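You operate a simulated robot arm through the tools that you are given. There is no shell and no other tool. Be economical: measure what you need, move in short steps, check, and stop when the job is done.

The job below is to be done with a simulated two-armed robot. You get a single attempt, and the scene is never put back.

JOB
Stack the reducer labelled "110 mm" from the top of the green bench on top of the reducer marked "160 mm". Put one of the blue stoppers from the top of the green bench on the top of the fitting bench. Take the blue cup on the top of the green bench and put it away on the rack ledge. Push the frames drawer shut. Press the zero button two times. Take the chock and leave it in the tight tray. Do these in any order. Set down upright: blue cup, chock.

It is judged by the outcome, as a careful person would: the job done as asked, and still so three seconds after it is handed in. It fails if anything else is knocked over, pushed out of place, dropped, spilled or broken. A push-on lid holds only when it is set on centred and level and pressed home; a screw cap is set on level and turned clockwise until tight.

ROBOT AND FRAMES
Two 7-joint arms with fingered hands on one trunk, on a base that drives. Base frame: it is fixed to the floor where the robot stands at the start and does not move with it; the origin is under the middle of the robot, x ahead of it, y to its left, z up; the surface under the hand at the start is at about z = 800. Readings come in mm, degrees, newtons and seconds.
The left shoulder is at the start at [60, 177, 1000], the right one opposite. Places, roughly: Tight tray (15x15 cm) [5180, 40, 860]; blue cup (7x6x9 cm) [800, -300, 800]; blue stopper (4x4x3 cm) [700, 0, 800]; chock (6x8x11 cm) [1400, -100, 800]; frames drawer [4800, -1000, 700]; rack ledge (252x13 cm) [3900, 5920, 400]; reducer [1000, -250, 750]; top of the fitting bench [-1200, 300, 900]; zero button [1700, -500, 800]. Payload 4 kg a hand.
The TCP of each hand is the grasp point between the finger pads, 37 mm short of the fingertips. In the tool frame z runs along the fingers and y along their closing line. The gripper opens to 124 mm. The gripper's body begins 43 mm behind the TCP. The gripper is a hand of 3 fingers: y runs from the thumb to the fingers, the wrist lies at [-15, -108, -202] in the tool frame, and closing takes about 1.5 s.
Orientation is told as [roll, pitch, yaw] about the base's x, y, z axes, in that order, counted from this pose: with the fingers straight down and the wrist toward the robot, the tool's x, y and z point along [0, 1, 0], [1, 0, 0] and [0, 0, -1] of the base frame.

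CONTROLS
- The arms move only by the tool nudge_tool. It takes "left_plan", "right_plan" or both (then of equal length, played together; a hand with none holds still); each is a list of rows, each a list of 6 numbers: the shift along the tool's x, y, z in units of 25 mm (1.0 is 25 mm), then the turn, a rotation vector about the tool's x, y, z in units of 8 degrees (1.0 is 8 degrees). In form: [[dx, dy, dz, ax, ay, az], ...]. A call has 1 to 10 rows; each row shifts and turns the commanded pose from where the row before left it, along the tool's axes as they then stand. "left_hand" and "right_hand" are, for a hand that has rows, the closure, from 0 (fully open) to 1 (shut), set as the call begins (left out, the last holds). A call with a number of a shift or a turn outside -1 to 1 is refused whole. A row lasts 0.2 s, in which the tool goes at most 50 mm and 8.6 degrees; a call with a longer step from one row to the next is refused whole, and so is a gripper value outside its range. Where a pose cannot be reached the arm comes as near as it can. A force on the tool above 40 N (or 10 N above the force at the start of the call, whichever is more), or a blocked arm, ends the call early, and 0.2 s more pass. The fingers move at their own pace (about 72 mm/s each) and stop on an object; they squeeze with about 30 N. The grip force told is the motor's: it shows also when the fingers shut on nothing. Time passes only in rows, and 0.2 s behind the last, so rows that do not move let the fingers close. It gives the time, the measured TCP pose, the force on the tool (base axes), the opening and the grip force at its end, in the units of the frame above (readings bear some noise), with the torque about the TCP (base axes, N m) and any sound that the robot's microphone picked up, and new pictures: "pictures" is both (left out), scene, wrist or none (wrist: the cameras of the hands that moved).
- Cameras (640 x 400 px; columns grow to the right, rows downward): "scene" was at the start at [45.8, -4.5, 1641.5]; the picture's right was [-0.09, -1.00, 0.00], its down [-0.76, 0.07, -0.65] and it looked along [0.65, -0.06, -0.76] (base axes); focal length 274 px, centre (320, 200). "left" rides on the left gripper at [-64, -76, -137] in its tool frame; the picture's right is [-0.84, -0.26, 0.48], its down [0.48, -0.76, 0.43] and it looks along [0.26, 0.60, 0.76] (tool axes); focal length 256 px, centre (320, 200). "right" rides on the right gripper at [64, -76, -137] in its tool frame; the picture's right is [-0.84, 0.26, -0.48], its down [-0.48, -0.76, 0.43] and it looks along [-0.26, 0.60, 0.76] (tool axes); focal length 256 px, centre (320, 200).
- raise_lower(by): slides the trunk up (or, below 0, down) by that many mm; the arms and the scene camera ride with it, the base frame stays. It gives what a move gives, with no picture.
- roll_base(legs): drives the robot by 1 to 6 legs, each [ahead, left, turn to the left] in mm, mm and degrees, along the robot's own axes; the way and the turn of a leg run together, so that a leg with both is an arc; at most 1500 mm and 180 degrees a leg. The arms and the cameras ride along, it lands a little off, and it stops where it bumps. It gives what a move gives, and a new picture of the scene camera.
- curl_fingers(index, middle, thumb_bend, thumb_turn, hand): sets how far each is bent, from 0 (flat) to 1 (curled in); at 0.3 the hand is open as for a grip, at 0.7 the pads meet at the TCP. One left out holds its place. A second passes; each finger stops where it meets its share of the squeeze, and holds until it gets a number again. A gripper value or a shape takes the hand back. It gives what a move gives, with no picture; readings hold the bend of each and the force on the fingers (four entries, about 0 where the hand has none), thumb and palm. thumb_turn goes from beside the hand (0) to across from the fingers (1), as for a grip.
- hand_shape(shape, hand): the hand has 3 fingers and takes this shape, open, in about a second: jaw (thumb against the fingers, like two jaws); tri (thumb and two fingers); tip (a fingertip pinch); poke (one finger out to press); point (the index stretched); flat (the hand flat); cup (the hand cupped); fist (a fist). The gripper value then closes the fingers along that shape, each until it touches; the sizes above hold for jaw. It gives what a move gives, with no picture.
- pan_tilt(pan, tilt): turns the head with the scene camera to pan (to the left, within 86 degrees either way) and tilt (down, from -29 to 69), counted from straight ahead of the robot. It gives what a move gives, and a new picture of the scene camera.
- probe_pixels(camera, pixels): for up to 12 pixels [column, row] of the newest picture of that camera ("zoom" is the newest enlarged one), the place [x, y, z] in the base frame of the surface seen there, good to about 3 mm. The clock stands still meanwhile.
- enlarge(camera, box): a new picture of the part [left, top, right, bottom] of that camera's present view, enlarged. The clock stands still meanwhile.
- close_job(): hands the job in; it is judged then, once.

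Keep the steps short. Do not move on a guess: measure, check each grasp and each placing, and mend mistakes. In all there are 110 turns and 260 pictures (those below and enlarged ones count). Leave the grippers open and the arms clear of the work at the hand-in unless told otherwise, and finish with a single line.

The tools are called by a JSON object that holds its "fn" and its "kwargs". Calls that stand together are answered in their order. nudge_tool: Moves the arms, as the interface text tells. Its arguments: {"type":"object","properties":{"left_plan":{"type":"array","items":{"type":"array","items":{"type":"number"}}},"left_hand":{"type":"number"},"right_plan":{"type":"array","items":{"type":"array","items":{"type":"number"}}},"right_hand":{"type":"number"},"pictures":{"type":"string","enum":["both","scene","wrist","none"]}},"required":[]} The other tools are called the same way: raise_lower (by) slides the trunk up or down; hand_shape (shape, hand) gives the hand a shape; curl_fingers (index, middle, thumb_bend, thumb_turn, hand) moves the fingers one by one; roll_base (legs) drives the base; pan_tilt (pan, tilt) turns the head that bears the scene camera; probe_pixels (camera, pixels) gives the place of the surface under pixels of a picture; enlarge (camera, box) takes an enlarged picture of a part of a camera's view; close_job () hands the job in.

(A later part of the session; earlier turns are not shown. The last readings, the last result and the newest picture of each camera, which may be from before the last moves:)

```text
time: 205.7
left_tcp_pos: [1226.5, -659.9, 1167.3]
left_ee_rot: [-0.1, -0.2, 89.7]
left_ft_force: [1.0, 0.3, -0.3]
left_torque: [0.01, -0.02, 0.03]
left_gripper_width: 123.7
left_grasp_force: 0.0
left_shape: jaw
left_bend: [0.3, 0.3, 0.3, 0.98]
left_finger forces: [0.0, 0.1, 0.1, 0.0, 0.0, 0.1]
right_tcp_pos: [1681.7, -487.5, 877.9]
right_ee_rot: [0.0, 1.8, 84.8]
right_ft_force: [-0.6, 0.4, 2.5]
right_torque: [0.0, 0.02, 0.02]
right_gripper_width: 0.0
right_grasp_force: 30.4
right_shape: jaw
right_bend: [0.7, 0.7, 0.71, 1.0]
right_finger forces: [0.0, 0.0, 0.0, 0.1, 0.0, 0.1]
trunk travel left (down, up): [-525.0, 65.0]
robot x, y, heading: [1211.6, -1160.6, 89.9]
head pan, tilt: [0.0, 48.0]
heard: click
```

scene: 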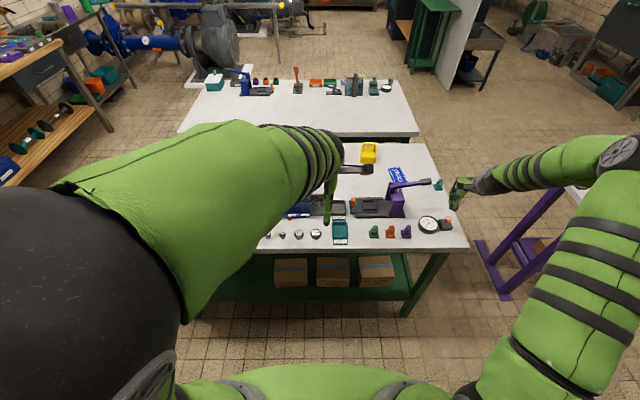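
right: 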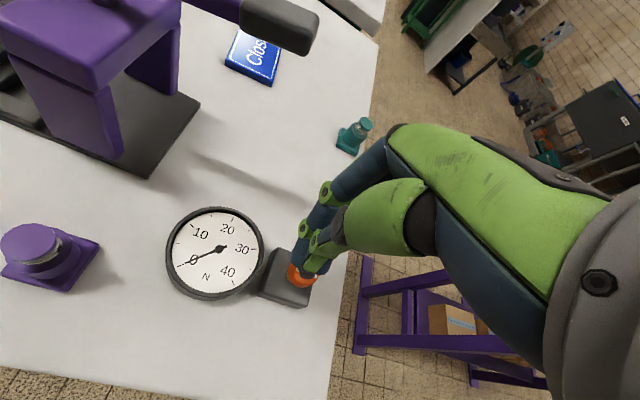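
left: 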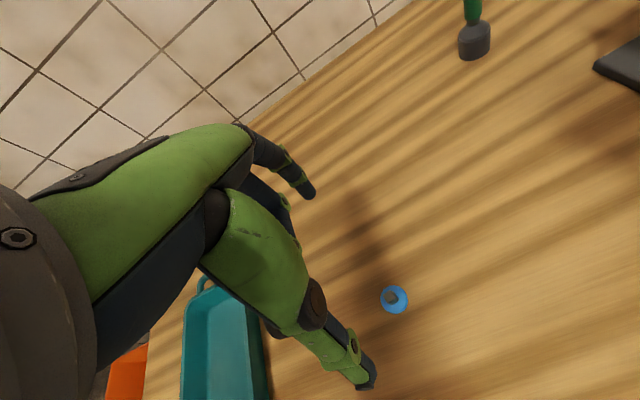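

Second click. Raising the right hand clear (225 mm up) and opening it.

{"fn": "nudge_tool", "kwargs": {"right_plan": [[0, 0, -1, 0, 0, 0], [0, 0, -1, 0, 0, 0], [0, 0, -1, 0, 0, 0], [0, 0, -1, 0, 0, 0], [0, 0, -1, 0, 0, 0], [0, 0, -1, 0, 0, 0], [0, 0, -1, 0, 0, 0], [0, 0, -1, 0, 0, 0], [0, -1, -1, 0, 0, 0], [0, -1, -1, 0, 0, 0]], "pictures": "none"}}

{"fn": "nudge_tool", "kwargs": {"right_plan": [[0, -1, 0, 0, 0, 0], [0, -1, 0, 0, 0, 0], [0, -1, 0, 0, 0, 0], [0, -1, 0, 0, 0, 0]], "left_plan": [[0, 0, 0, 0, 0, 0], [0, 0, 0, 0, 0, 0], [0, 0, 0, 0, 0, 0], [0, 0, 0, 0, 0, 0]], "right_hand": 0, "pictures": "both"}}

```text
time: 207.9
left_tcp_pos: [1224.7, -660.2, 1168.8]
left_ee_rot: [0.1, -0.1, 89.8]
left_ft_force: [0.4, 0.0, 0.1]
left_torque: [0.02, -0.03, 0.02]
left_gripper_width: 123.7
left_grasp_force: 0.0
left_shape: jaw
left_bend: [0.3, 0.3, 0.3, 0.98]
left_finger forces: [0.1, 0.1, 0.0, 0.0, 0.0, 0.0]
right_tcp_pos: [1676.0, -531.6, 1129.3]
right_ee_rot: [0.0, 2.0, 84.9]
right_ft_force: [-0.6, -0.6, -0.6]
right_torque: [0.04, 0.01, 0.03]
right_gripper_width: 0.2
right_grasp_force: 30.2
right_shape: jaw
right_bend: [0.7, 0.7, 0.71, 1.0]
right_finger forces: [0.1, 0.1, 0.1, 0.0, 0.1, 0.1]
trunk travel left (down, up): [-525.0, 65.0]
robot x, y, heading: [1206.4, -1158.6, 89.6]
head pan, tilt: [0.0, 48.0]
```

```text
time: 208.9
left_tcp_pos: [1224.5, -660.9, 1167.3]
left_ee_rot: [0.0, -0.2, 89.8]
left_ft_force: [0.0, -0.1, 0.9]
left_torque: [0.03, 0.02, -0.02]
left_gripper_width: 123.8
left_grasp_force: 0.0
left_shape: jaw
left_bend: [0.3, 0.3, 0.3, 0.98]
left_finger forces: [0.0, 0.0, 0.0, 0.0, 0.0, 0.1]
right_tcp_pos: [1667.8, -631.8, 1131.7]
right_ee_rot: [0.0, 1.9, 84.9]
right_ft_force: [-0.4, 0.6, 0.1]
right_torque: [-0.01, -0.01, -0.01]
right_gripper_width: 123.9
right_grasp_force: 0.0
right_shape: jaw
right_bend: [0.3, 0.3, 0.3, 0.98]
right_finger forces: [0.0, 0.0, 0.1, 0.1, 0.0, 0.0]
trunk travel left (down, up): [-525.0, 65.0]
robot x, y, heading: [1207.7, -1156.6, 89.6]
head pan, tilt: [0.0, 48.0]
```

scene: 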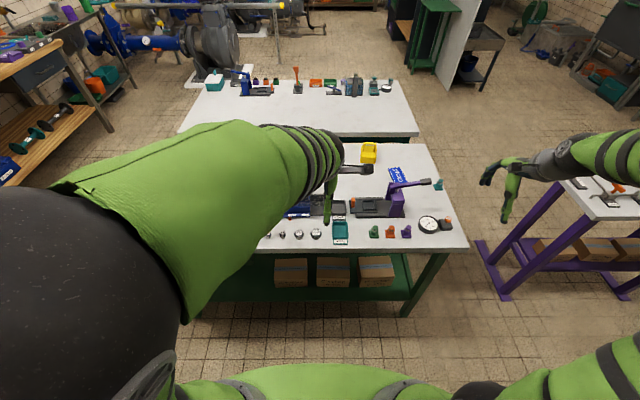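
right: 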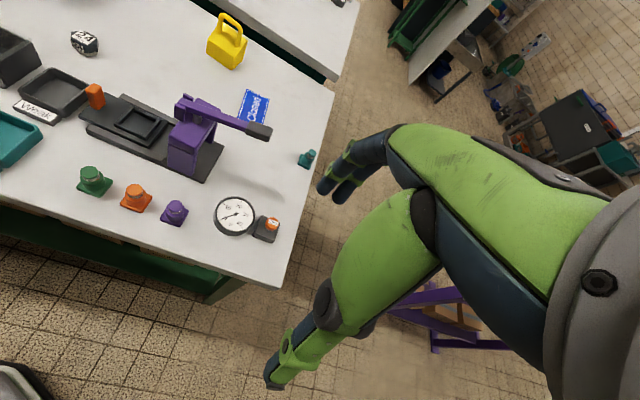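
left: 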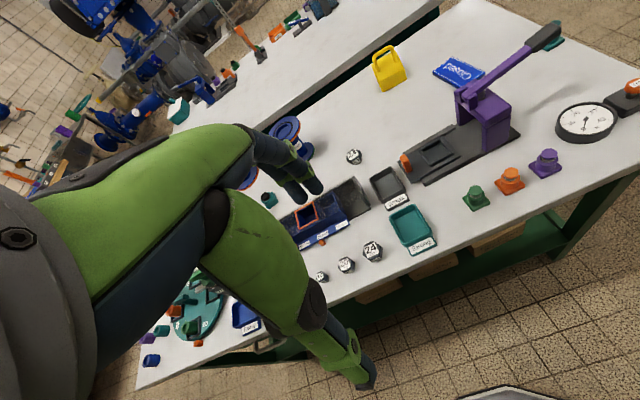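

Both presses done. Measuring bench edge, lever height, and reducers' tops from wrist cameras.

{"fn": "probe_pixels", "kwargs": {"camera": "scene", "pixels": [[350, 245], [425, 184], [370, 150], [365, 160]]}}

{"fn": "probe_pixels", "kwargs": {"camera": "left", "pixels": [[286, 128], [300, 155], [352, 157], [555, 30], [390, 55], [395, 80], [270, 200], [350, 195], [290, 230]]}}

{"fn": "probe_pixels", "kwargs": {"camera": "right", "pixels": [[258, 132], [226, 45], [225, 60], [240, 60], [230, 20]]}}

```text
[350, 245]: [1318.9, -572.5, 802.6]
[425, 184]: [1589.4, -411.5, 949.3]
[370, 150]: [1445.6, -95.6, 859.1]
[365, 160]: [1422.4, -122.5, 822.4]
```

```text
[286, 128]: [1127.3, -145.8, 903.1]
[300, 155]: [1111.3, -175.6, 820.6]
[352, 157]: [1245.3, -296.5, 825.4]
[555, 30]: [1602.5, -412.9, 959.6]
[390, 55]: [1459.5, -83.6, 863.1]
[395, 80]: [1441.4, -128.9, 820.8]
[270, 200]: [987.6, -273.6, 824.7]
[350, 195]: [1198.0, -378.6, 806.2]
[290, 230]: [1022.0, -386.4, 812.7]
```

```text
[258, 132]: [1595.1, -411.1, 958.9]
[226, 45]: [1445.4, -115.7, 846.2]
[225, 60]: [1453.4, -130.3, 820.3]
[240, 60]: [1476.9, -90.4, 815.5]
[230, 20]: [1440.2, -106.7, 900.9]
```

I need to know how close the base may go to the bench; looking down at my front.

{"fn": "pan_tilt", "kwargs": {"pan": 0, "tilt": 69}}

{"fn": "probe_pixels", "kwargs": {"camera": "scene", "pixels": [[320, 260], [320, 275], [320, 290], [250, 290], [390, 290], [320, 330], [320, 245], [320, 310], [320, 350]]}}

```text
time: 209.7
left_tcp_pos: [1224.8, -659.5, 1168.3]
left_ee_rot: [0.0, -0.1, 89.9]
left_ft_force: [-0.1, -0.1, -0.5]
left_torque: [0.01, 0.01, 0.01]
left_gripper_width: 123.8
left_grasp_force: 0.1
left_shape: jaw
left_bend: [0.3, 0.3, 0.3, 0.98]
left_finger forces: [0.0, 0.1, 0.0, 0.1, 0.0, 0.0]
right_tcp_pos: [1667.3, -630.5, 1132.2]
right_ee_rot: [0.2, 1.9, 84.8]
right_ft_force: [0.4, -0.1, -0.2]
right_torque: [-0.02, -0.02, 0.05]
right_gripper_width: 123.9
right_grasp_force: 0.1
right_shape: jaw
right_bend: [0.3, 0.3, 0.3, 0.98]
right_finger forces: [0.0, 0.1, 0.0, 0.0, 0.0, 0.0]
trunk travel left (down, up): [-525.0, 65.0]
robot x, y, heading: [1208.0, -1160.7, 89.8]
head pan, tilt: [0.0, 68.8]
```

scene: 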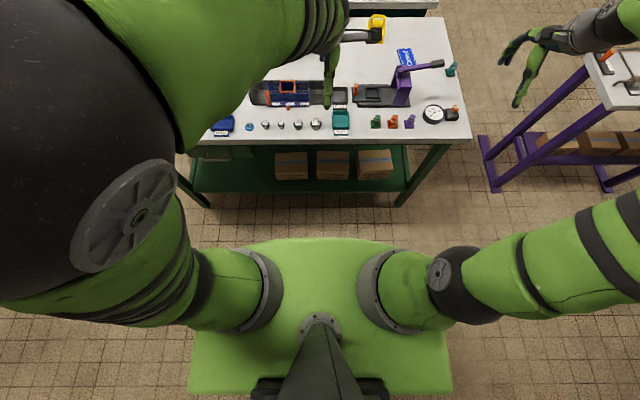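

```text
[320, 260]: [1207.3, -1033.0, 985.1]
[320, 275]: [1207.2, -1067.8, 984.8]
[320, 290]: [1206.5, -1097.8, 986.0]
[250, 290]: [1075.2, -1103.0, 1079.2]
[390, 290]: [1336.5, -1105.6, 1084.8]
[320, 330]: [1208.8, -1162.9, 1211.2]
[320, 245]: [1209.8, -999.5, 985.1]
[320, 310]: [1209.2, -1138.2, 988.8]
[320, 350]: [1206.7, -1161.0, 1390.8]
```

Base front is within 345 mm of centre; bench edge at y=-575. Moving to (1080,-945).

{"fn": "roll_base", "kwargs": {"legs": [[0, 127, 0], [213, 0, 0]]}}

{"fn": "pan_tilt", "kwargs": {"pan": 5, "tilt": 45}}

{"fn": "nudge_tool", "kwargs": {"left_plan": [[0, 1, 0, 0, 0, 0], [0, 1, 0, 0, 0, 0], [0, 1, 0, 0, 0, 0], [0, 1, 0, 0, 0, 0], [0, 1, 0, 0, 0, 0], [0, 1, 0, 0, 0, 0]], "pictures": "both"}}

```text
time: 212.2
left_tcp_pos: [1101.2, -449.2, 1167.6]
left_ee_rot: [0.0, 0.0, 89.9]
left_ft_force: [-0.5, 0.8, 0.1]
left_torque: [-0.02, 0.0, -0.01]
left_gripper_width: 124.0
left_grasp_force: 0.1
left_shape: jaw
left_bend: [0.3, 0.3, 0.3, 0.98]
left_finger forces: [0.1, 0.1, 0.0, 0.0, 0.0, 0.0]
right_tcp_pos: [1544.2, -420.6, 1132.6]
right_ee_rot: [0.2, 2.0, 85.0]
right_ft_force: [0.0, 0.8, 0.0]
right_torque: [-0.02, -0.04, 0.01]
right_gripper_width: 124.1
right_grasp_force: 0.0
right_shape: jaw
right_bend: [0.3, 0.3, 0.3, 0.98]
right_finger forces: [0.0, 0.0, 0.1, 0.0, 0.1, 0.0]
trunk travel left (down, up): [-525.0, 65.0]
robot x, y, heading: [1079.0, -951.5, 89.6]
head pan, tilt: [0.0, 68.8]
```

scene: 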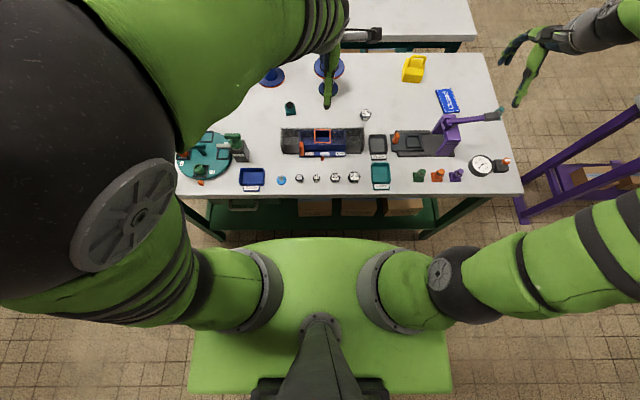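

```text
time: 213.1
left_tcp_pos: [1100.5, -448.8, 1167.6]
left_ee_rot: [0.0, 0.0, 89.8]
left_ft_force: [0.6, -0.9, -0.4]
left_torque: [-0.02, 0.02, 0.01]
left_gripper_width: 124.0
left_grasp_force: 0.1
left_shape: jaw
left_bend: [0.3, 0.3, 0.3, 0.98]
left_finger forces: [0.0, 0.0, 0.1, 0.0, 0.0, 0.0]
right_tcp_pos: [1544.8, -420.3, 1132.0]
right_ee_rot: [0.0, 1.9, 84.9]
right_ft_force: [-0.4, 0.5, 0.4]
right_torque: [0.01, 0.0, 0.03]
right_gripper_width: 124.0
right_grasp_force: 0.0
right_shape: jaw
right_bend: [0.3, 0.3, 0.3, 0.98]
right_finger forces: [0.0, 0.1, 0.1, 0.0, 0.0, 0.0]
trunk travel left (down, up): [-525.0, 65.0]
robot x, y, heading: [1082.1, -946.8, 89.5]
head pan, tilt: [5.0, 45.0]
```

scene: 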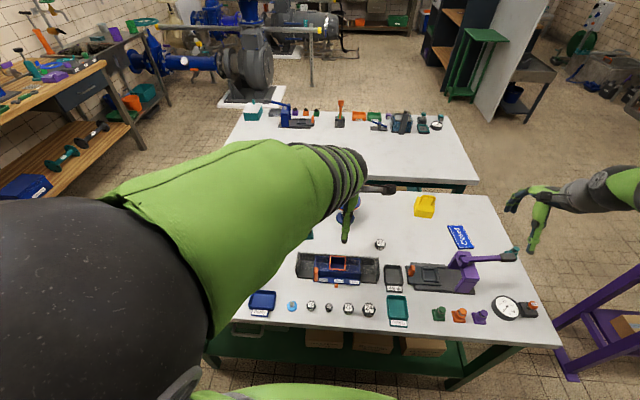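

```text
time: 214.5
left_tcp_pos: [1101.9, -297.6, 1168.1]
left_ee_rot: [0.0, 0.0, 89.7]
left_ft_force: [-0.3, 0.2, -1.1]
left_torque: [-0.05, 0.02, 0.02]
left_gripper_width: 123.9
left_grasp_force: 0.0
left_shape: jaw
left_bend: [0.3, 0.3, 0.3, 0.98]
left_finger forces: [0.0, 0.0, 0.1, 0.0, 0.0, 0.0]
right_tcp_pos: [1544.7, -419.7, 1132.2]
right_ee_rot: [0.1, 2.0, 85.0]
right_ft_force: [0.4, 0.4, -0.8]
right_torque: [-0.03, -0.01, -0.01]
right_gripper_width: 123.9
right_grasp_force: 0.0
right_shape: jaw
right_bend: [0.3, 0.3, 0.3, 0.98]
right_finger forces: [0.0, 0.0, 0.0, 0.1, 0.0, 0.0]
trunk travel left (down, up): [-525.0, 65.0]
robot x, y, heading: [1079.9, -951.2, 90.0]
head pan, tilt: [5.0, 45.0]
```

scene: 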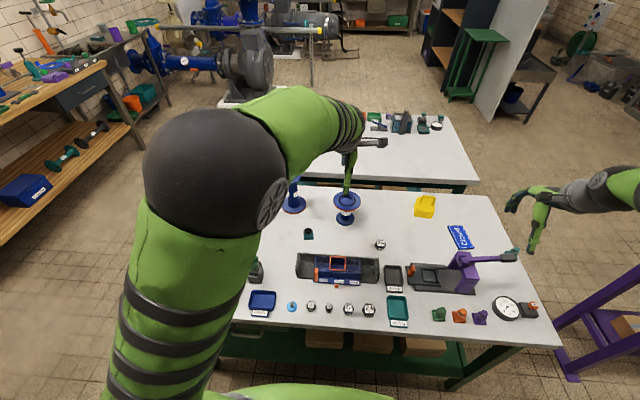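
left: 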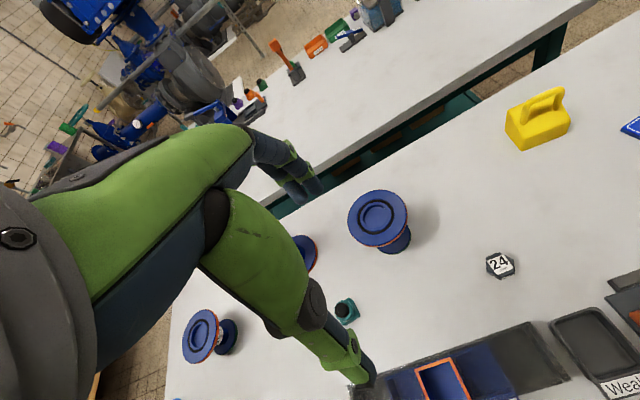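

Measuring the 110 reducer's rim in the left camera.

{"fn": "probe_pixels", "kwargs": {"camera": "left", "pixels": [[351, 222], [404, 214], [374, 193], [381, 243], [357, 204], [400, 233], [377, 216], [400, 245], [360, 242]]}}

{"fn": "enlarge", "kwargs": {"camera": "left", "box": [280, 170, 440, 270]}}

```text
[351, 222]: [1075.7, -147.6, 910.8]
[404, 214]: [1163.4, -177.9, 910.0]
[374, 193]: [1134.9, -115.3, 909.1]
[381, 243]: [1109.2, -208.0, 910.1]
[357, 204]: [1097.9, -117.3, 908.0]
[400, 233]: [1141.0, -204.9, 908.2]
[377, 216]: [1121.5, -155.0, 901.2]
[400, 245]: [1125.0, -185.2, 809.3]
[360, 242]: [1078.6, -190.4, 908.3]
```

```text
4.00 times, centred on (360, 220) of left
```

zoom: 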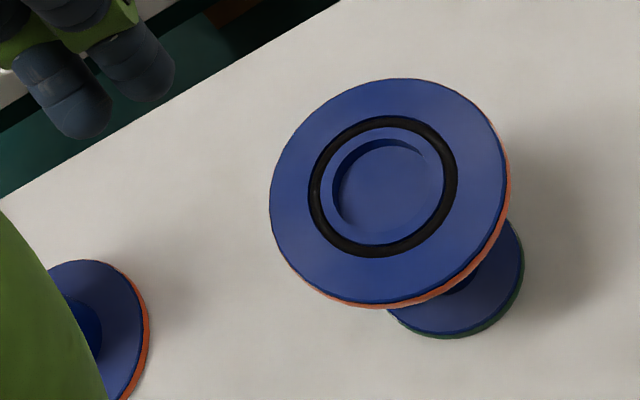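

110 reducer centre (1121,-161), top 909, Ø≈102. Moving above and partly down.

{"fn": "nudge_tool", "kwargs": {"left_plan": [[-0.13, 0.91, 0, 0, 0, 0], [-0.13, 0.91, 0, 0, 0, 0], [-0.13, 0.91, 0, 0, 0, 0], [-0.13, 0.91, 0, 0, 0, 0], [-0.13, 0.91, 0, 0, 0, 0], [-0.13, 0.91, 0, 0, 0, 0], [0, 0, 1, 0, 0, 0], [0, 0, 1, 0, 0, 0], [0, 0, 1, 0, 0, 0], [0, 0, 1, 0, 0, 0]], "pictures": "none"}}

{"fn": "nudge_tool", "kwargs": {"left_plan": [[0, 0, 1, 0, 0, 0], [0, 0, 1, 0, 0, 0]], "pictures": "both"}}

{"fn": "enlarge", "kwargs": {"camera": "scene", "box": [270, 140, 430, 260]}}

```text
time: 216.7
left_tcp_pos: [1120.8, -163.2, 1066.0]
left_ee_rot: [0.0, 0.0, 89.7]
left_ft_force: [0.5, 0.8, 0.2]
left_torque: [0.0, 0.01, 0.0]
left_gripper_width: 123.7
left_grasp_force: 0.0
left_shape: jaw
left_bend: [0.3, 0.3, 0.3, 0.98]
left_finger forces: [0.0, 0.0, 0.0, 0.0, 0.1, 0.0]
right_tcp_pos: [1543.6, -420.0, 1130.8]
right_ee_rot: [0.1, 2.0, 84.8]
right_ft_force: [-0.5, 0.2, 0.2]
right_torque: [-0.01, -0.01, -0.02]
right_gripper_width: 123.7
right_grasp_force: 0.0
right_shape: jaw
right_bend: [0.3, 0.3, 0.3, 0.98]
right_finger forces: [0.0, 0.0, 0.0, 0.0, 0.0, 0.0]
trunk travel left (down, up): [-525.0, 65.0]
robot x, y, heading: [1082.5, -950.7, 89.5]
head pan, tilt: [5.0, 45.0]
```

```text
time: 217.3
left_tcp_pos: [1120.8, -162.8, 1017.5]
left_ee_rot: [0.1, 0.1, 89.9]
left_ft_force: [0.4, 0.5, 0.1]
left_torque: [0.02, -0.02, 0.03]
left_gripper_width: 123.8
left_grasp_force: 0.1
left_shape: jaw
left_bend: [0.3, 0.3, 0.3, 0.98]
left_finger forces: [0.0, 0.1, 0.1, 0.0, 0.1, 0.0]
right_tcp_pos: [1544.2, -420.5, 1131.7]
right_ee_rot: [0.1, 1.9, 84.9]
right_ft_force: [-0.3, 0.4, 0.3]
right_torque: [-0.01, 0.02, -0.01]
right_gripper_width: 123.9
right_grasp_force: 0.1
right_shape: jaw
right_bend: [0.3, 0.3, 0.3, 0.98]
right_finger forces: [0.0, 0.1, 0.0, 0.1, 0.0, 0.1]
trunk travel left (down, up): [-525.0, 65.0]
robot x, y, heading: [1084.1, -945.6, 89.7]
head pan, tilt: [5.0, 45.0]
```

scene: 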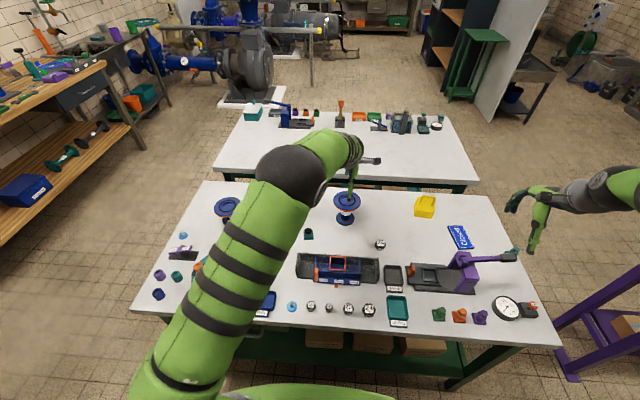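
left: 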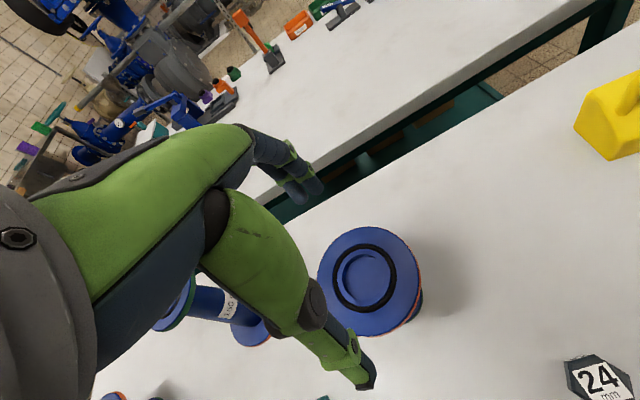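

```text
3.33 times, centred on (350, 200) of scene
```

zoom: 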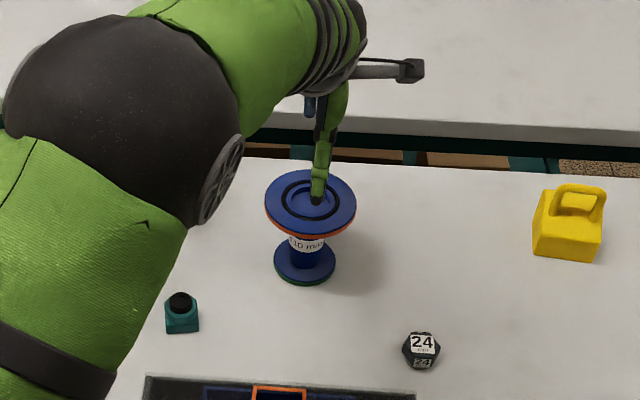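

{"fn": "probe_pixels", "kwargs": {"camera": "left", "pixels": [[322, 275], [416, 278], [365, 231], [370, 331], [335, 245], [405, 315], [335, 310], [400, 245]]}}

```text
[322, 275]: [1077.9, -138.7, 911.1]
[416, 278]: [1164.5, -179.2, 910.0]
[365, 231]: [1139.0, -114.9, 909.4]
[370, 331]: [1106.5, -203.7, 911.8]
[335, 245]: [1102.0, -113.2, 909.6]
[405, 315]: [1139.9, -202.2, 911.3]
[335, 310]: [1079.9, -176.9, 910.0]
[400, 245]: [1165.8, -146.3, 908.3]
```

Centre (1122,-160). Lowering 115 mm with a 3 mm correction, then closing.

{"fn": "nudge_tool", "kwargs": {"left_plan": [[-0.04, 0.12, 0.4, 0, 0, 0], [0, 0, 0.8, 0, 0, 0], [0, 0, 0.8, 0, 0, 0], [0, 0, 0.8, 0, 0, 0], [0, 0, 0.8, 0, 0, 0], [0, 0, 0.7, 0, 0, 0], [0, 0, 0.35, 0, 0, 0]], "pictures": "wrist"}}

{"fn": "nudge_tool", "kwargs": {"left_plan": [[0, 0, 0, 0, 0, 0], [0, 0, 0, 0, 0, 0], [0, 0, 0, 0, 0, 0], [0, 0, 0, 0, 0, 0], [0, 0, 0, 0, 0, 0]], "left_hand": 1, "pictures": "wrist"}}

```text
time: 218.9
left_tcp_pos: [1123.3, -159.5, 902.2]
left_ee_rot: [0.0, 0.0, 89.8]
left_ft_force: [-0.2, -1.6, 2.6]
left_torque: [-0.08, -0.02, 0.0]
left_gripper_width: 124.0
left_grasp_force: 0.1
left_shape: jaw
left_bend: [0.3, 0.3, 0.3, 0.98]
left_finger forces: [0.0, 0.0, 0.1, 0.1, 2.5, 0.1]
right_tcp_pos: [1543.9, -420.4, 1132.5]
right_ee_rot: [0.1, 1.9, 84.8]
right_ft_force: [0.4, -0.1, 0.2]
right_torque: [0.0, 0.0, 0.02]
right_gripper_width: 123.8
right_grasp_force: 0.1
right_shape: jaw
right_bend: [0.3, 0.3, 0.3, 0.98]
right_finger forces: [0.1, 0.0, 0.0, 0.0, 0.0, 0.1]
trunk travel left (down, up): [-525.0, 65.0]
robot x, y, heading: [1087.1, -949.6, 89.7]
head pan, tilt: [5.0, 45.0]
```

left: 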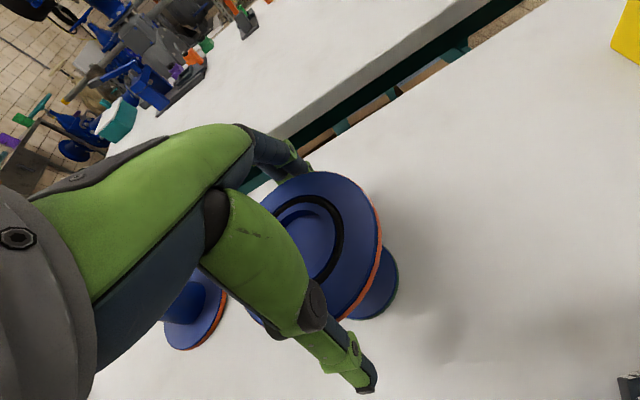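

```text
time: 220.1
left_tcp_pos: [1123.2, -158.8, 901.5]
left_ee_rot: [0.0, -0.2, 89.8]
left_ft_force: [0.1, 1.4, 4.1]
left_torque: [0.01, -0.01, 0.02]
left_gripper_width: 81.9
left_grasp_force: 29.9
left_shape: jaw
left_bend: [0.36, 0.46, 0.0, 0.98]
left_finger forces: [29.4, 20.3, 0.0, 0.1, 48.4, 0.1]
right_tcp_pos: [1544.1, -420.7, 1132.9]
right_ee_rot: [0.0, 1.9, 84.7]
right_ft_force: [0.1, -0.3, 0.5]
right_torque: [-0.03, 0.03, -0.01]
right_gripper_width: 123.8
right_grasp_force: 0.3
right_shape: jaw
right_bend: [0.3, 0.3, 0.3, 0.98]
right_finger forces: [0.0, 0.0, 0.1, 0.0, 0.0, 0.0]
trunk travel left (down, up): [-525.0, 65.0]
robot x, y, heading: [1085.1, -949.7, 89.6]
head pan, tilt: [5.0, 45.0]
```

left: 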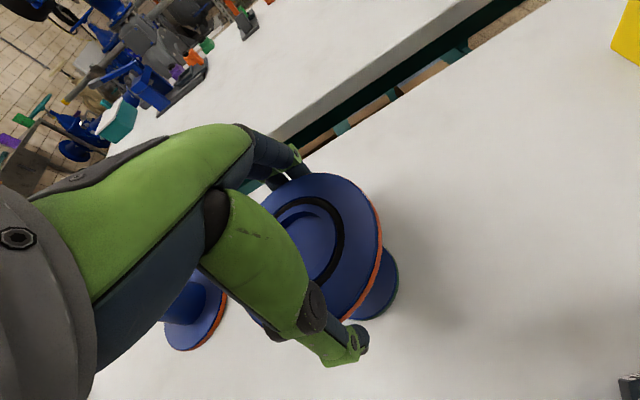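

Gripped (forces 29/20/48 N). Lifting 50 mm to check.

{"fn": "nudge_tool", "kwargs": {"left_plan": [[0, 0, -0.2, 0, 0, 0], [0, 0, -0.4, 0, 0, 0], [0, 0, -0.7, 0, 0, 0], [0, 0, -0.7, 0, 0, 0]], "pictures": "both"}}

{"fn": "enlarge", "kwargs": {"camera": "scene", "box": [270, 140, 430, 260]}}

```text
time: 221.1
left_tcp_pos: [1122.9, -158.1, 951.8]
left_ee_rot: [0.0, 0.0, 89.8]
left_ft_force: [-0.6, -1.0, -2.4]
left_torque: [-0.03, 0.0, 0.01]
left_gripper_width: 81.7
left_grasp_force: 30.3
left_shape: jaw
left_bend: [0.36, 0.47, 0.0, 0.98]
left_finger forces: [29.4, 20.9, 0.0, 0.0, 49.2, 0.0]
right_tcp_pos: [1544.5, -420.2, 1132.4]
right_ee_rot: [0.1, 1.8, 84.8]
right_ft_force: [-0.3, 0.1, 0.1]
right_torque: [0.0, 0.03, 0.01]
right_gripper_width: 124.0
right_grasp_force: 0.1
right_shape: jaw
right_bend: [0.3, 0.3, 0.3, 0.98]
right_finger forces: [0.0, 0.0, 0.0, 0.1, 0.0, 0.0]
trunk travel left (down, up): [-525.0, 65.0]
robot x, y, heading: [1083.3, -947.6, 89.5]
head pan, tilt: [5.0, 45.0]
```

scene: 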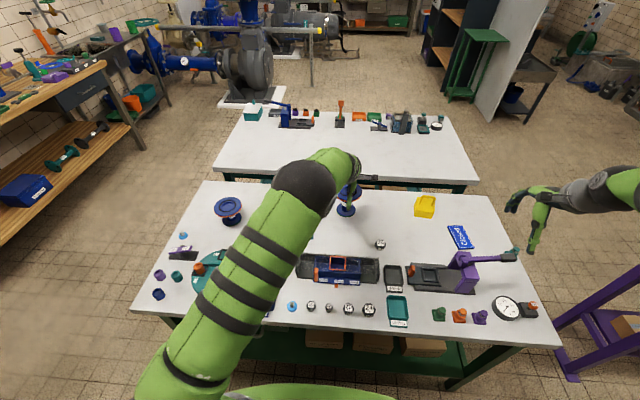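
left: 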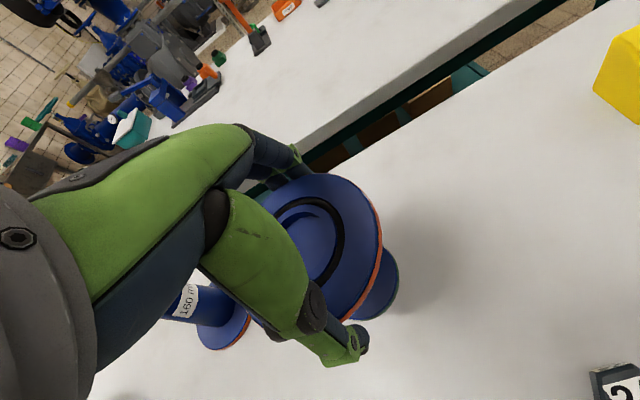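

```text
3.33 times, centred on (350, 200) of scene
```

zoom: 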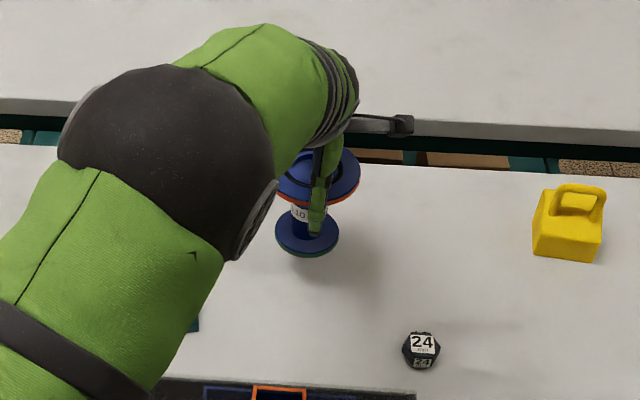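

Held level. Raising 180 mm, then measuring the 160 top.

{"fn": "nudge_tool", "kwargs": {"left_plan": [[0, 0, -0.9, 0, 0, 0], [0, 0, -0.9, 0, 0, 0], [0, 0, -0.9, 0, 0, 0], [0, 0, -0.9, 0, 0, 0], [0, 0, -0.9, 0, 0, 0], [0, 0, -0.9, 0, 0, 0], [0, 0, -0.9, 0, 0, 0], [0, 0, -0.9, 0, 0, 0]], "pictures": "both"}}

{"fn": "probe_pixels", "kwargs": {"camera": "left", "pixels": [[320, 178], [372, 215], [350, 190], [377, 240], [345, 318], [370, 270], [365, 315], [395, 265], [392, 290], [330, 230], [300, 235], [310, 230]]}}

```text
time: 222.9
left_tcp_pos: [1122.7, -160.1, 1131.0]
left_ee_rot: [0.0, -0.1, 89.8]
left_ft_force: [-0.1, -0.2, -2.3]
left_torque: [0.0, -0.02, -0.01]
left_gripper_width: 81.7
left_grasp_force: 30.3
left_shape: jaw
left_bend: [0.36, 0.47, 0.0, 0.98]
left_finger forces: [29.3, 21.0, 0.0, 0.0, 49.0, 0.1]
right_tcp_pos: [1543.6, -420.5, 1131.6]
right_ee_rot: [0.2, 1.9, 84.8]
right_ft_force: [-0.2, -0.2, -0.1]
right_torque: [-0.02, 0.01, -0.02]
right_gripper_width: 123.9
right_grasp_force: 0.1
right_shape: jaw
right_bend: [0.3, 0.3, 0.3, 0.98]
right_finger forces: [0.1, 0.0, 0.0, 0.0, 0.0, 0.0]
trunk travel left (down, up): [-525.0, 65.0]
robot x, y, heading: [1083.4, -947.7, 89.6]
head pan, tilt: [5.0, 45.0]
```

scene: 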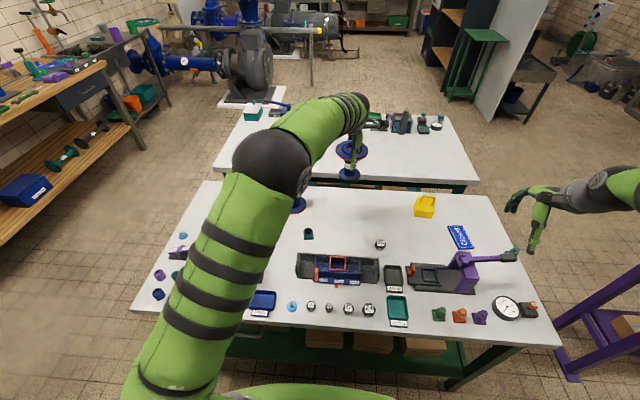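
left: 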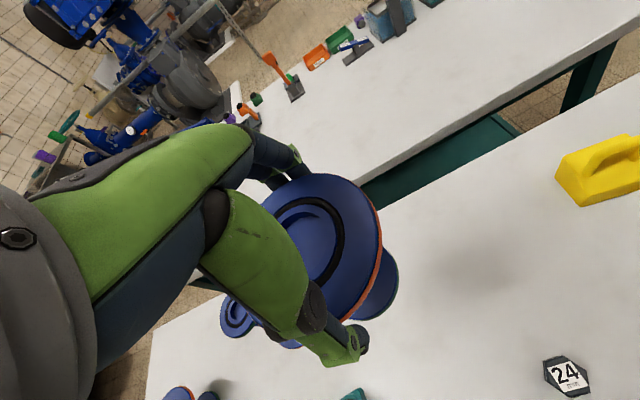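

```text
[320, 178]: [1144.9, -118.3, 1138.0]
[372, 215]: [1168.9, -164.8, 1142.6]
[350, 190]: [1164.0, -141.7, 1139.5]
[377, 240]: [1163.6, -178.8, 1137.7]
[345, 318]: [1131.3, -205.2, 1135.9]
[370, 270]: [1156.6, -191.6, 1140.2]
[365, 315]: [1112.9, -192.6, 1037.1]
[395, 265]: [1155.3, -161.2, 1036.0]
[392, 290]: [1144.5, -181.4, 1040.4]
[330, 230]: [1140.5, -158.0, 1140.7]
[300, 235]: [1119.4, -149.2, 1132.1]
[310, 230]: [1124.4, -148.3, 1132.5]
```

{"fn": "enlarge", "kwargs": {"camera": "left", "box": [190, 270, 320, 370]}}

{"fn": "pan_tilt", "kwargs": {"pan": 30, "tilt": 45}}

```text
4.00 times, centred on (255, 320) of left
```

zoom: 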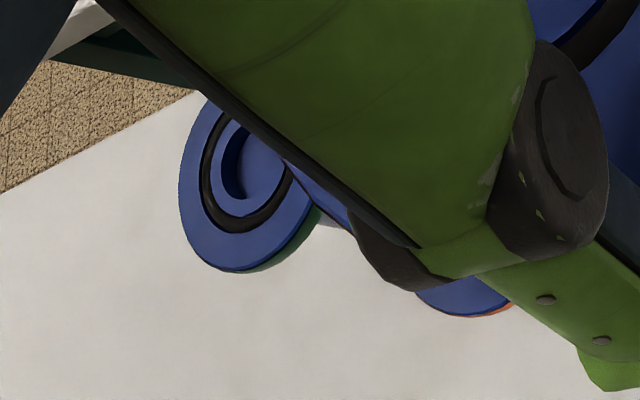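

```text
time: 223.8
left_tcp_pos: [1122.8, -158.6, 1131.8]
left_ee_rot: [-0.1, 0.0, 89.7]
left_ft_force: [0.4, 0.1, -2.6]
left_torque: [-0.04, 0.03, -0.01]
left_gripper_width: 81.9
left_grasp_force: 29.5
left_shape: jaw
left_bend: [0.36, 0.47, 0.0, 0.98]
left_finger forces: [29.3, 20.8, 0.1, 0.0, 49.0, 0.1]
right_tcp_pos: [1544.8, -420.2, 1131.8]
right_ee_rot: [0.1, 2.0, 84.8]
right_ft_force: [-0.2, -0.3, -0.3]
right_torque: [0.03, -0.02, -0.02]
right_gripper_width: 124.0
right_grasp_force: 0.0
right_shape: jaw
right_bend: [0.3, 0.3, 0.3, 0.98]
right_finger forces: [0.0, 0.0, 0.0, 0.1, 0.0, 0.0]
trunk travel left (down, up): [-525.0, 65.0]
robot x, y, heading: [1084.2, -947.9, 89.4]
head pan, tilt: [30.0, 45.0]
```

scene: 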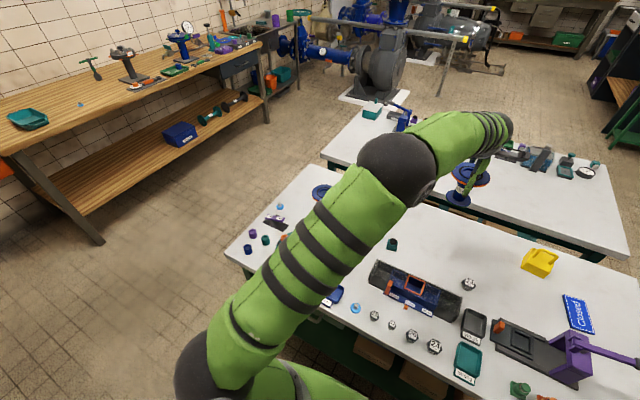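

Fitting the visible arc of the 160's top rim from the zoom (retaken).

{"fn": "enlarge", "kwargs": {"camera": "left", "box": [190, 270, 320, 370]}}

{"fn": "probe_pixels", "kwargs": {"camera": "zoom", "pixels": [[204, 105], [185, 150], [184, 195], [194, 235], [218, 262], [250, 268], [285, 248], [305, 220], [206, 165], [225, 225], [262, 225], [250, 175]]}}

```text
4.00 times, centred on (255, 320) of left
```

zoom: 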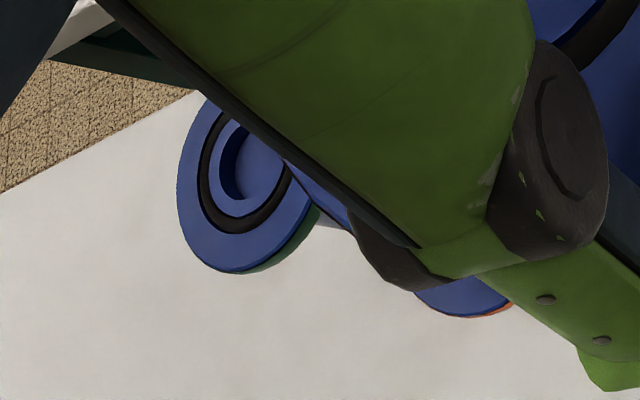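

```text
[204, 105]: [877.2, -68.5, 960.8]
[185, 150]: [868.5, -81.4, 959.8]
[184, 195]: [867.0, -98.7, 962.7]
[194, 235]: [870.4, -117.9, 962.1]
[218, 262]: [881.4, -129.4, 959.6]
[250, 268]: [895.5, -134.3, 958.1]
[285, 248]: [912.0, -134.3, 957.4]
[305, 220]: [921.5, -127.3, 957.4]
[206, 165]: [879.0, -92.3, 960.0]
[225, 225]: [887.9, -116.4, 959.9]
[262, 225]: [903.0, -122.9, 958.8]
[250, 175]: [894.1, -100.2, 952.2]
```

160 top: centre ≈ (901,-98), z 960. Moving the 110 above it.

{"fn": "nudge_tool", "kwargs": {"left_plan": [[0.885, 0.25, 0, 0, 0, 0], [0.885, 0.25, 0, 0, 0, 0], [0.885, 0.25, 0, 0, 0, 0], [0.885, 0.25, 0, 0, 0, 0], [0.885, 0.25, 0, 0, 0, 0], [0.885, 0.25, 0, 0, 0, 0], [0.885, 0.25, 0, 0, 0, 0], [0.885, 0.25, 0, 0, 0, 0], [0.885, 0.25, 0, 0, 0, 0], [0.885, 0.25, 0, 0, 0, 0]], "pictures": "both"}}

{"fn": "enlarge", "kwargs": {"camera": "scene", "box": [330, 120, 490, 240]}}

```text
time: 226.0
left_tcp_pos: [901.9, -97.8, 1132.0]
left_ee_rot: [0.0, 0.0, 89.8]
left_ft_force: [-0.5, -0.6, -2.4]
left_torque: [-0.03, 0.0, 0.01]
left_gripper_width: 81.6
left_grasp_force: 30.3
left_shape: jaw
left_bend: [0.36, 0.47, 0.0, 0.98]
left_finger forces: [29.4, 20.9, 0.1, 0.1, 49.2, 0.0]
right_tcp_pos: [1544.1, -419.7, 1132.4]
right_ee_rot: [0.0, 2.0, 84.8]
right_ft_force: [-0.5, -0.2, -0.3]
right_torque: [0.0, 0.01, 0.0]
right_gripper_width: 123.8
right_grasp_force: 0.0
right_shape: jaw
right_bend: [0.3, 0.3, 0.3, 0.98]
right_finger forces: [0.0, 0.0, 0.0, 0.2, 0.0, 0.0]
trunk travel left (down, up): [-525.0, 65.0]
robot x, y, heading: [1080.4, -948.4, 89.5]
head pan, tilt: [30.0, 45.0]
```

scene: 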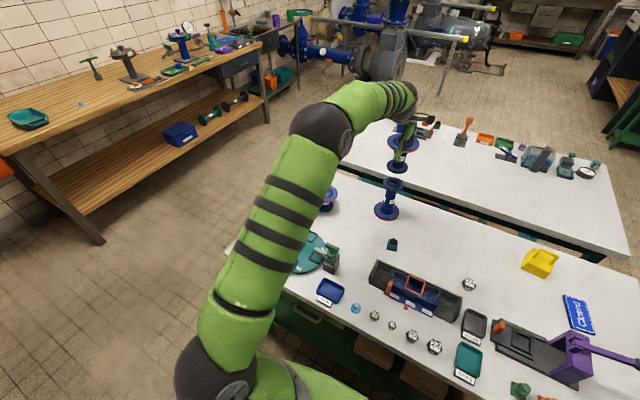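
left: 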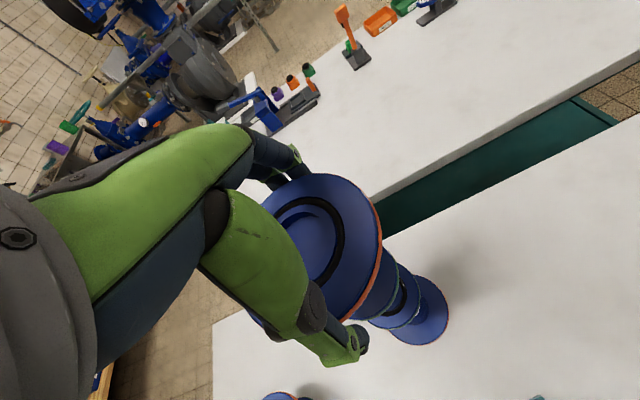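

```text
3.33 times, centred on (410, 180) of scene
```

zoom: 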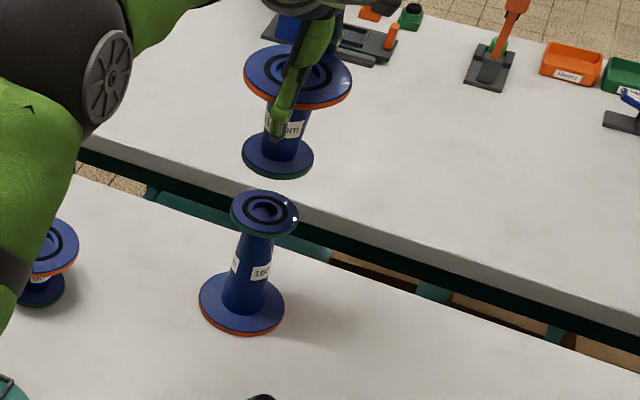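

Now the 160's top is clearly visible; measuring both flanges.

{"fn": "probe_pixels", "kwargs": {"camera": "zoom", "pixels": [[234, 208], [295, 215], [268, 193], [262, 232], [240, 197], [288, 228], [245, 150], [310, 157], [281, 174], [248, 165], [305, 168], [275, 136]]}}

```text
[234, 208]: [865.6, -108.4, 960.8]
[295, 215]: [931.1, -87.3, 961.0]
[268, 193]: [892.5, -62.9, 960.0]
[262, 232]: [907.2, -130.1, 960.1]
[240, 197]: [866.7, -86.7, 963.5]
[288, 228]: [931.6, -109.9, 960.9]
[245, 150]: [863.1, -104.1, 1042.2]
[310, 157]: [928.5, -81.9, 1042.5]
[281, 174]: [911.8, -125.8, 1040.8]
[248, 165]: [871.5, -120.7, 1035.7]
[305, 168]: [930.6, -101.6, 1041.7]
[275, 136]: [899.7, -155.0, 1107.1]
```

{"fn": "probe_pixels", "kwargs": {"camera": "zoom", "pixels": [[248, 72], [348, 80], [248, 85], [347, 90], [330, 98], [262, 98], [250, 142], [308, 145], [312, 152], [244, 156], [262, 172], [298, 172]]}}

```text
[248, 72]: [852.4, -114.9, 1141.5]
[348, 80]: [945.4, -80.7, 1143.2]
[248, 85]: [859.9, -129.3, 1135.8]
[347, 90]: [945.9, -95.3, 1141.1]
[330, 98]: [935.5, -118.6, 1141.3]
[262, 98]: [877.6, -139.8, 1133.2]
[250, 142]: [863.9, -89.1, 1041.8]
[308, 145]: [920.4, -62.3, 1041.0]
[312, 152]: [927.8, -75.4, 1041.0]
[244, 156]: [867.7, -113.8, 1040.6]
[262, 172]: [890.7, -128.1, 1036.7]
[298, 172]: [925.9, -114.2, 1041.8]
```

Aligned within ~2 mm. Lowering 60 mm, then finely.

{"fn": "nudge_tool", "kwargs": {"left_plan": [[-0.06, 0, 0.6, 0, 0, 0], [0, 0, 0.7, 0, 0, 0], [0, 0, 0.7, 0, 0, 0], [0, 0, 0.4, 0, 0, 0]], "pictures": "none"}}

{"fn": "enlarge", "kwargs": {"camera": "scene", "box": [360, 130, 440, 230]}}

```text
time: 227.0
left_tcp_pos: [902.3, -96.3, 1070.9]
left_ee_rot: [0.0, 0.0, 89.9]
left_ft_force: [-0.5, 0.5, -2.9]
left_torque: [-0.01, -0.02, 0.0]
left_gripper_width: 81.6
left_grasp_force: 30.1
left_shape: jaw
left_bend: [0.36, 0.47, 0.0, 0.98]
left_finger forces: [29.4, 21.0, 0.1, 0.0, 48.9, 0.0]
right_tcp_pos: [1544.1, -419.0, 1131.8]
right_ee_rot: [0.1, 2.0, 84.8]
right_ft_force: [0.6, 0.2, 0.5]
right_torque: [-0.03, -0.01, 0.03]
right_gripper_width: 124.1
right_grasp_force: 0.1
right_shape: jaw
right_bend: [0.3, 0.3, 0.3, 0.98]
right_finger forces: [0.0, 0.0, 0.1, 0.0, 0.0, 0.0]
trunk travel left (down, up): [-525.0, 65.0]
robot x, y, heading: [1084.9, -950.9, 89.7]
head pan, tilt: [30.0, 45.0]
```

```text
4.00 times, centred on (400, 180) of scene
```

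zoom: 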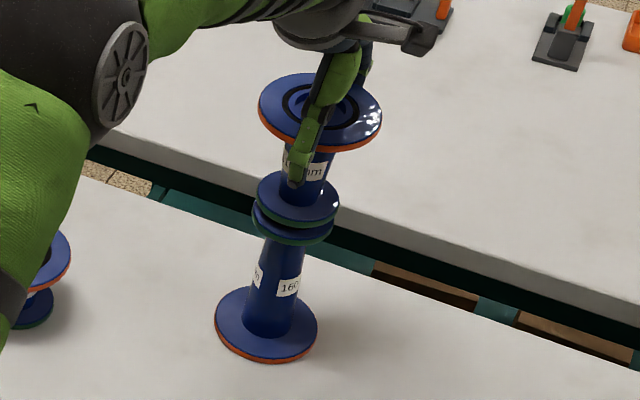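

{"fn": "probe_pixels", "kwargs": {"camera": "zoom", "pixels": [[259, 197], [337, 205], [259, 205], [336, 212], [280, 218], [316, 219], [255, 220], [332, 230], [262, 236], [325, 238], [290, 242]]}}

```text
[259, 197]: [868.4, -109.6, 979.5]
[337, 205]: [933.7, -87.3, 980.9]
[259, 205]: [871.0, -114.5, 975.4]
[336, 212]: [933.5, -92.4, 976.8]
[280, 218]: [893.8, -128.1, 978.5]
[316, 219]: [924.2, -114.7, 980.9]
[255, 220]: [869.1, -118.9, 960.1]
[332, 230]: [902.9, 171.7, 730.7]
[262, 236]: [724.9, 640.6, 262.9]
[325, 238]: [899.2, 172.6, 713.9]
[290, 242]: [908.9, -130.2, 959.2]
```

Offset ~2 mm; correcting and lowering to contact.

{"fn": "nudge_tool", "kwargs": {"left_plan": [[0.08, 0, 0.1, 0, 0, 0], [0, 0, 0.12, 0, 0, 0], [0, 0, 0.08, 0, 0, 0], [0, 0, 0, 0, 0, 0]], "pictures": "none"}}

```text
time: 228.0
left_tcp_pos: [901.8, -95.2, 1064.1]
left_ee_rot: [0.0, 0.0, 89.8]
left_ft_force: [0.7, -0.4, -2.3]
left_torque: [-0.01, 0.0, -0.01]
left_gripper_width: 81.4
left_grasp_force: 29.9
left_shape: jaw
left_bend: [0.36, 0.47, 0.0, 0.98]
left_finger forces: [29.3, 20.9, 0.1, 0.0, 48.9, 0.0]
right_tcp_pos: [1544.0, -419.7, 1131.9]
right_ee_rot: [0.1, 2.0, 84.9]
right_ft_force: [0.3, -0.9, -0.1]
right_torque: [-0.02, -0.01, 0.0]
right_gripper_width: 123.6
right_grasp_force: 0.0
right_shape: jaw
right_bend: [0.3, 0.3, 0.3, 0.98]
right_finger forces: [0.0, 0.0, 0.0, 0.0, 0.1, 0.0]
trunk travel left (down, up): [-525.0, 65.0]
robot x, y, heading: [1083.5, -947.2, 89.7]
head pan, tilt: [30.0, 45.0]
```

{"fn": "nudge_tool", "kwargs": {"left_plan": [[0, -0.04, 0.08, 0, 0, 0], [0, 0, 0.06, 0, 0, 0], [0, 0, 0, 0, 0, 0]], "pictures": "none"}}

{"fn": "enlarge", "kwargs": {"camera": "scene", "box": [375, 155, 415, 205]}}

```text
time: 228.8
left_tcp_pos: [902.5, -97.2, 1062.8]
left_ee_rot: [0.1, -0.2, 89.8]
left_ft_force: [-0.6, 0.6, 3.7]
left_torque: [-0.16, -0.01, -0.03]
left_gripper_width: 81.9
left_grasp_force: 30.3
left_shape: jaw
left_bend: [0.36, 0.47, 0.0, 0.98]
left_finger forces: [29.5, 20.9, 0.1, 0.1, 50.7, 0.0]
right_tcp_pos: [1544.8, -420.0, 1132.2]
right_ee_rot: [0.1, 1.9, 84.9]
right_ft_force: [-0.7, 0.6, -0.1]
right_torque: [0.02, 0.0, 0.01]
right_gripper_width: 123.8
right_grasp_force: 0.0
right_shape: jaw
right_bend: [0.3, 0.3, 0.3, 0.98]
right_finger forces: [0.0, 0.1, 0.0, 0.1, 0.0, 0.1]
trunk travel left (down, up): [-525.0, 65.0]
robot x, y, heading: [1083.6, -952.0, 89.6]
head pan, tilt: [30.0, 45.0]
```

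```text
8.00 times, centred on (395, 180) of scene
```

zoom: 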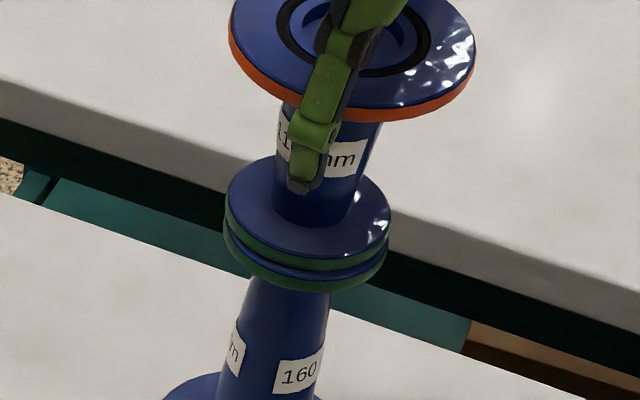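

Seated and aligned. Releasing only the two fingers first (thumb held), so nothing is pushed.

{"fn": "curl_fingers", "kwargs": {"hand": "left", "index": 0.2, "middle": 0.2}}

{"fn": "enlarge", "kwargs": {"camera": "scene", "box": [365, 125, 425, 215]}}

```text
time: 229.8
left_tcp_pos: [900.9, -97.4, 1061.3]
left_ee_rot: [-0.1, -0.1, 89.8]
left_ft_force: [0.3, 0.0, 3.9]
left_torque: [-0.07, 0.0, -0.01]
left_gripper_width: 101.1
left_grasp_force: 5.0
left_shape: fingers
left_bend: [0.18, 0.2, 0.0, 1.0]
left_finger forces: [5.2, 0.0, 0.0, 0.0, 5.3, 0.0]
right_tcp_pos: [1544.9, -419.2, 1132.6]
right_ee_rot: [0.1, 2.0, 84.8]
right_ft_force: [0.2, -0.7, -0.1]
right_torque: [0.01, 0.03, 0.0]
right_gripper_width: 123.8
right_grasp_force: 0.1
right_shape: jaw
right_bend: [0.3, 0.3, 0.3, 0.98]
right_finger forces: [0.0, 0.0, 0.0, 0.0, 0.1, 0.1]
trunk travel left (down, up): [-525.0, 65.0]
robot x, y, heading: [1086.4, -952.3, 89.5]
head pan, tilt: [30.0, 45.0]
```

```text
4.44 times, centred on (395, 170) of scene
```

zoom: 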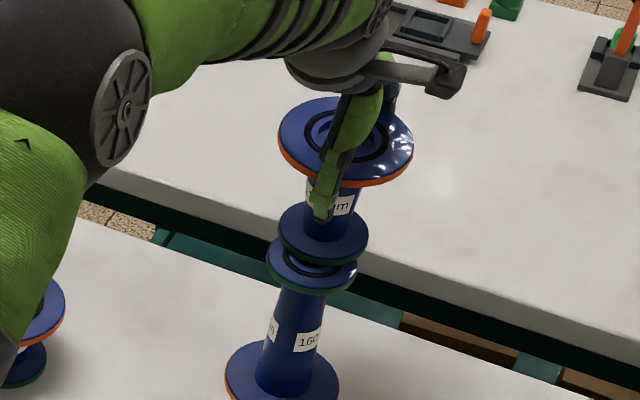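

The 110 shifted on release; measuring where it is now.

{"fn": "probe_pixels", "kwargs": {"camera": "zoom", "pixels": [[282, 228], [366, 240], [322, 260], [300, 252], [345, 262], [270, 258], [354, 272], [310, 288], [283, 140], [410, 150], [350, 180], [320, 272]]}}

{"fn": "enlarge", "kwargs": {"camera": "left", "box": [180, 130, 480, 380]}}

```text
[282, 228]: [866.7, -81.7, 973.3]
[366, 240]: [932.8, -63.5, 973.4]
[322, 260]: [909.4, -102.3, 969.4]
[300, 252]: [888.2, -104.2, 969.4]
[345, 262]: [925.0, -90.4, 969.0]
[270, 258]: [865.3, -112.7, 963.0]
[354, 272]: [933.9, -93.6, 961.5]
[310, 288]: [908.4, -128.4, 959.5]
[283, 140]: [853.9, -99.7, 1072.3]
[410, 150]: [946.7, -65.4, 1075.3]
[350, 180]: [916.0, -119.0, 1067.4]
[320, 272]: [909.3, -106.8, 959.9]
```

```text
1.60 times, centred on (330, 255) of left
```

zoom: 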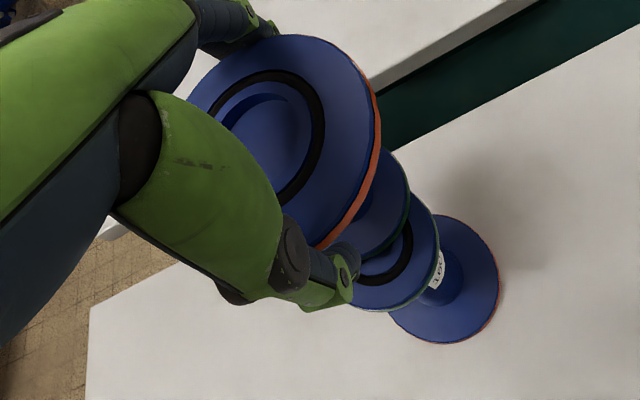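

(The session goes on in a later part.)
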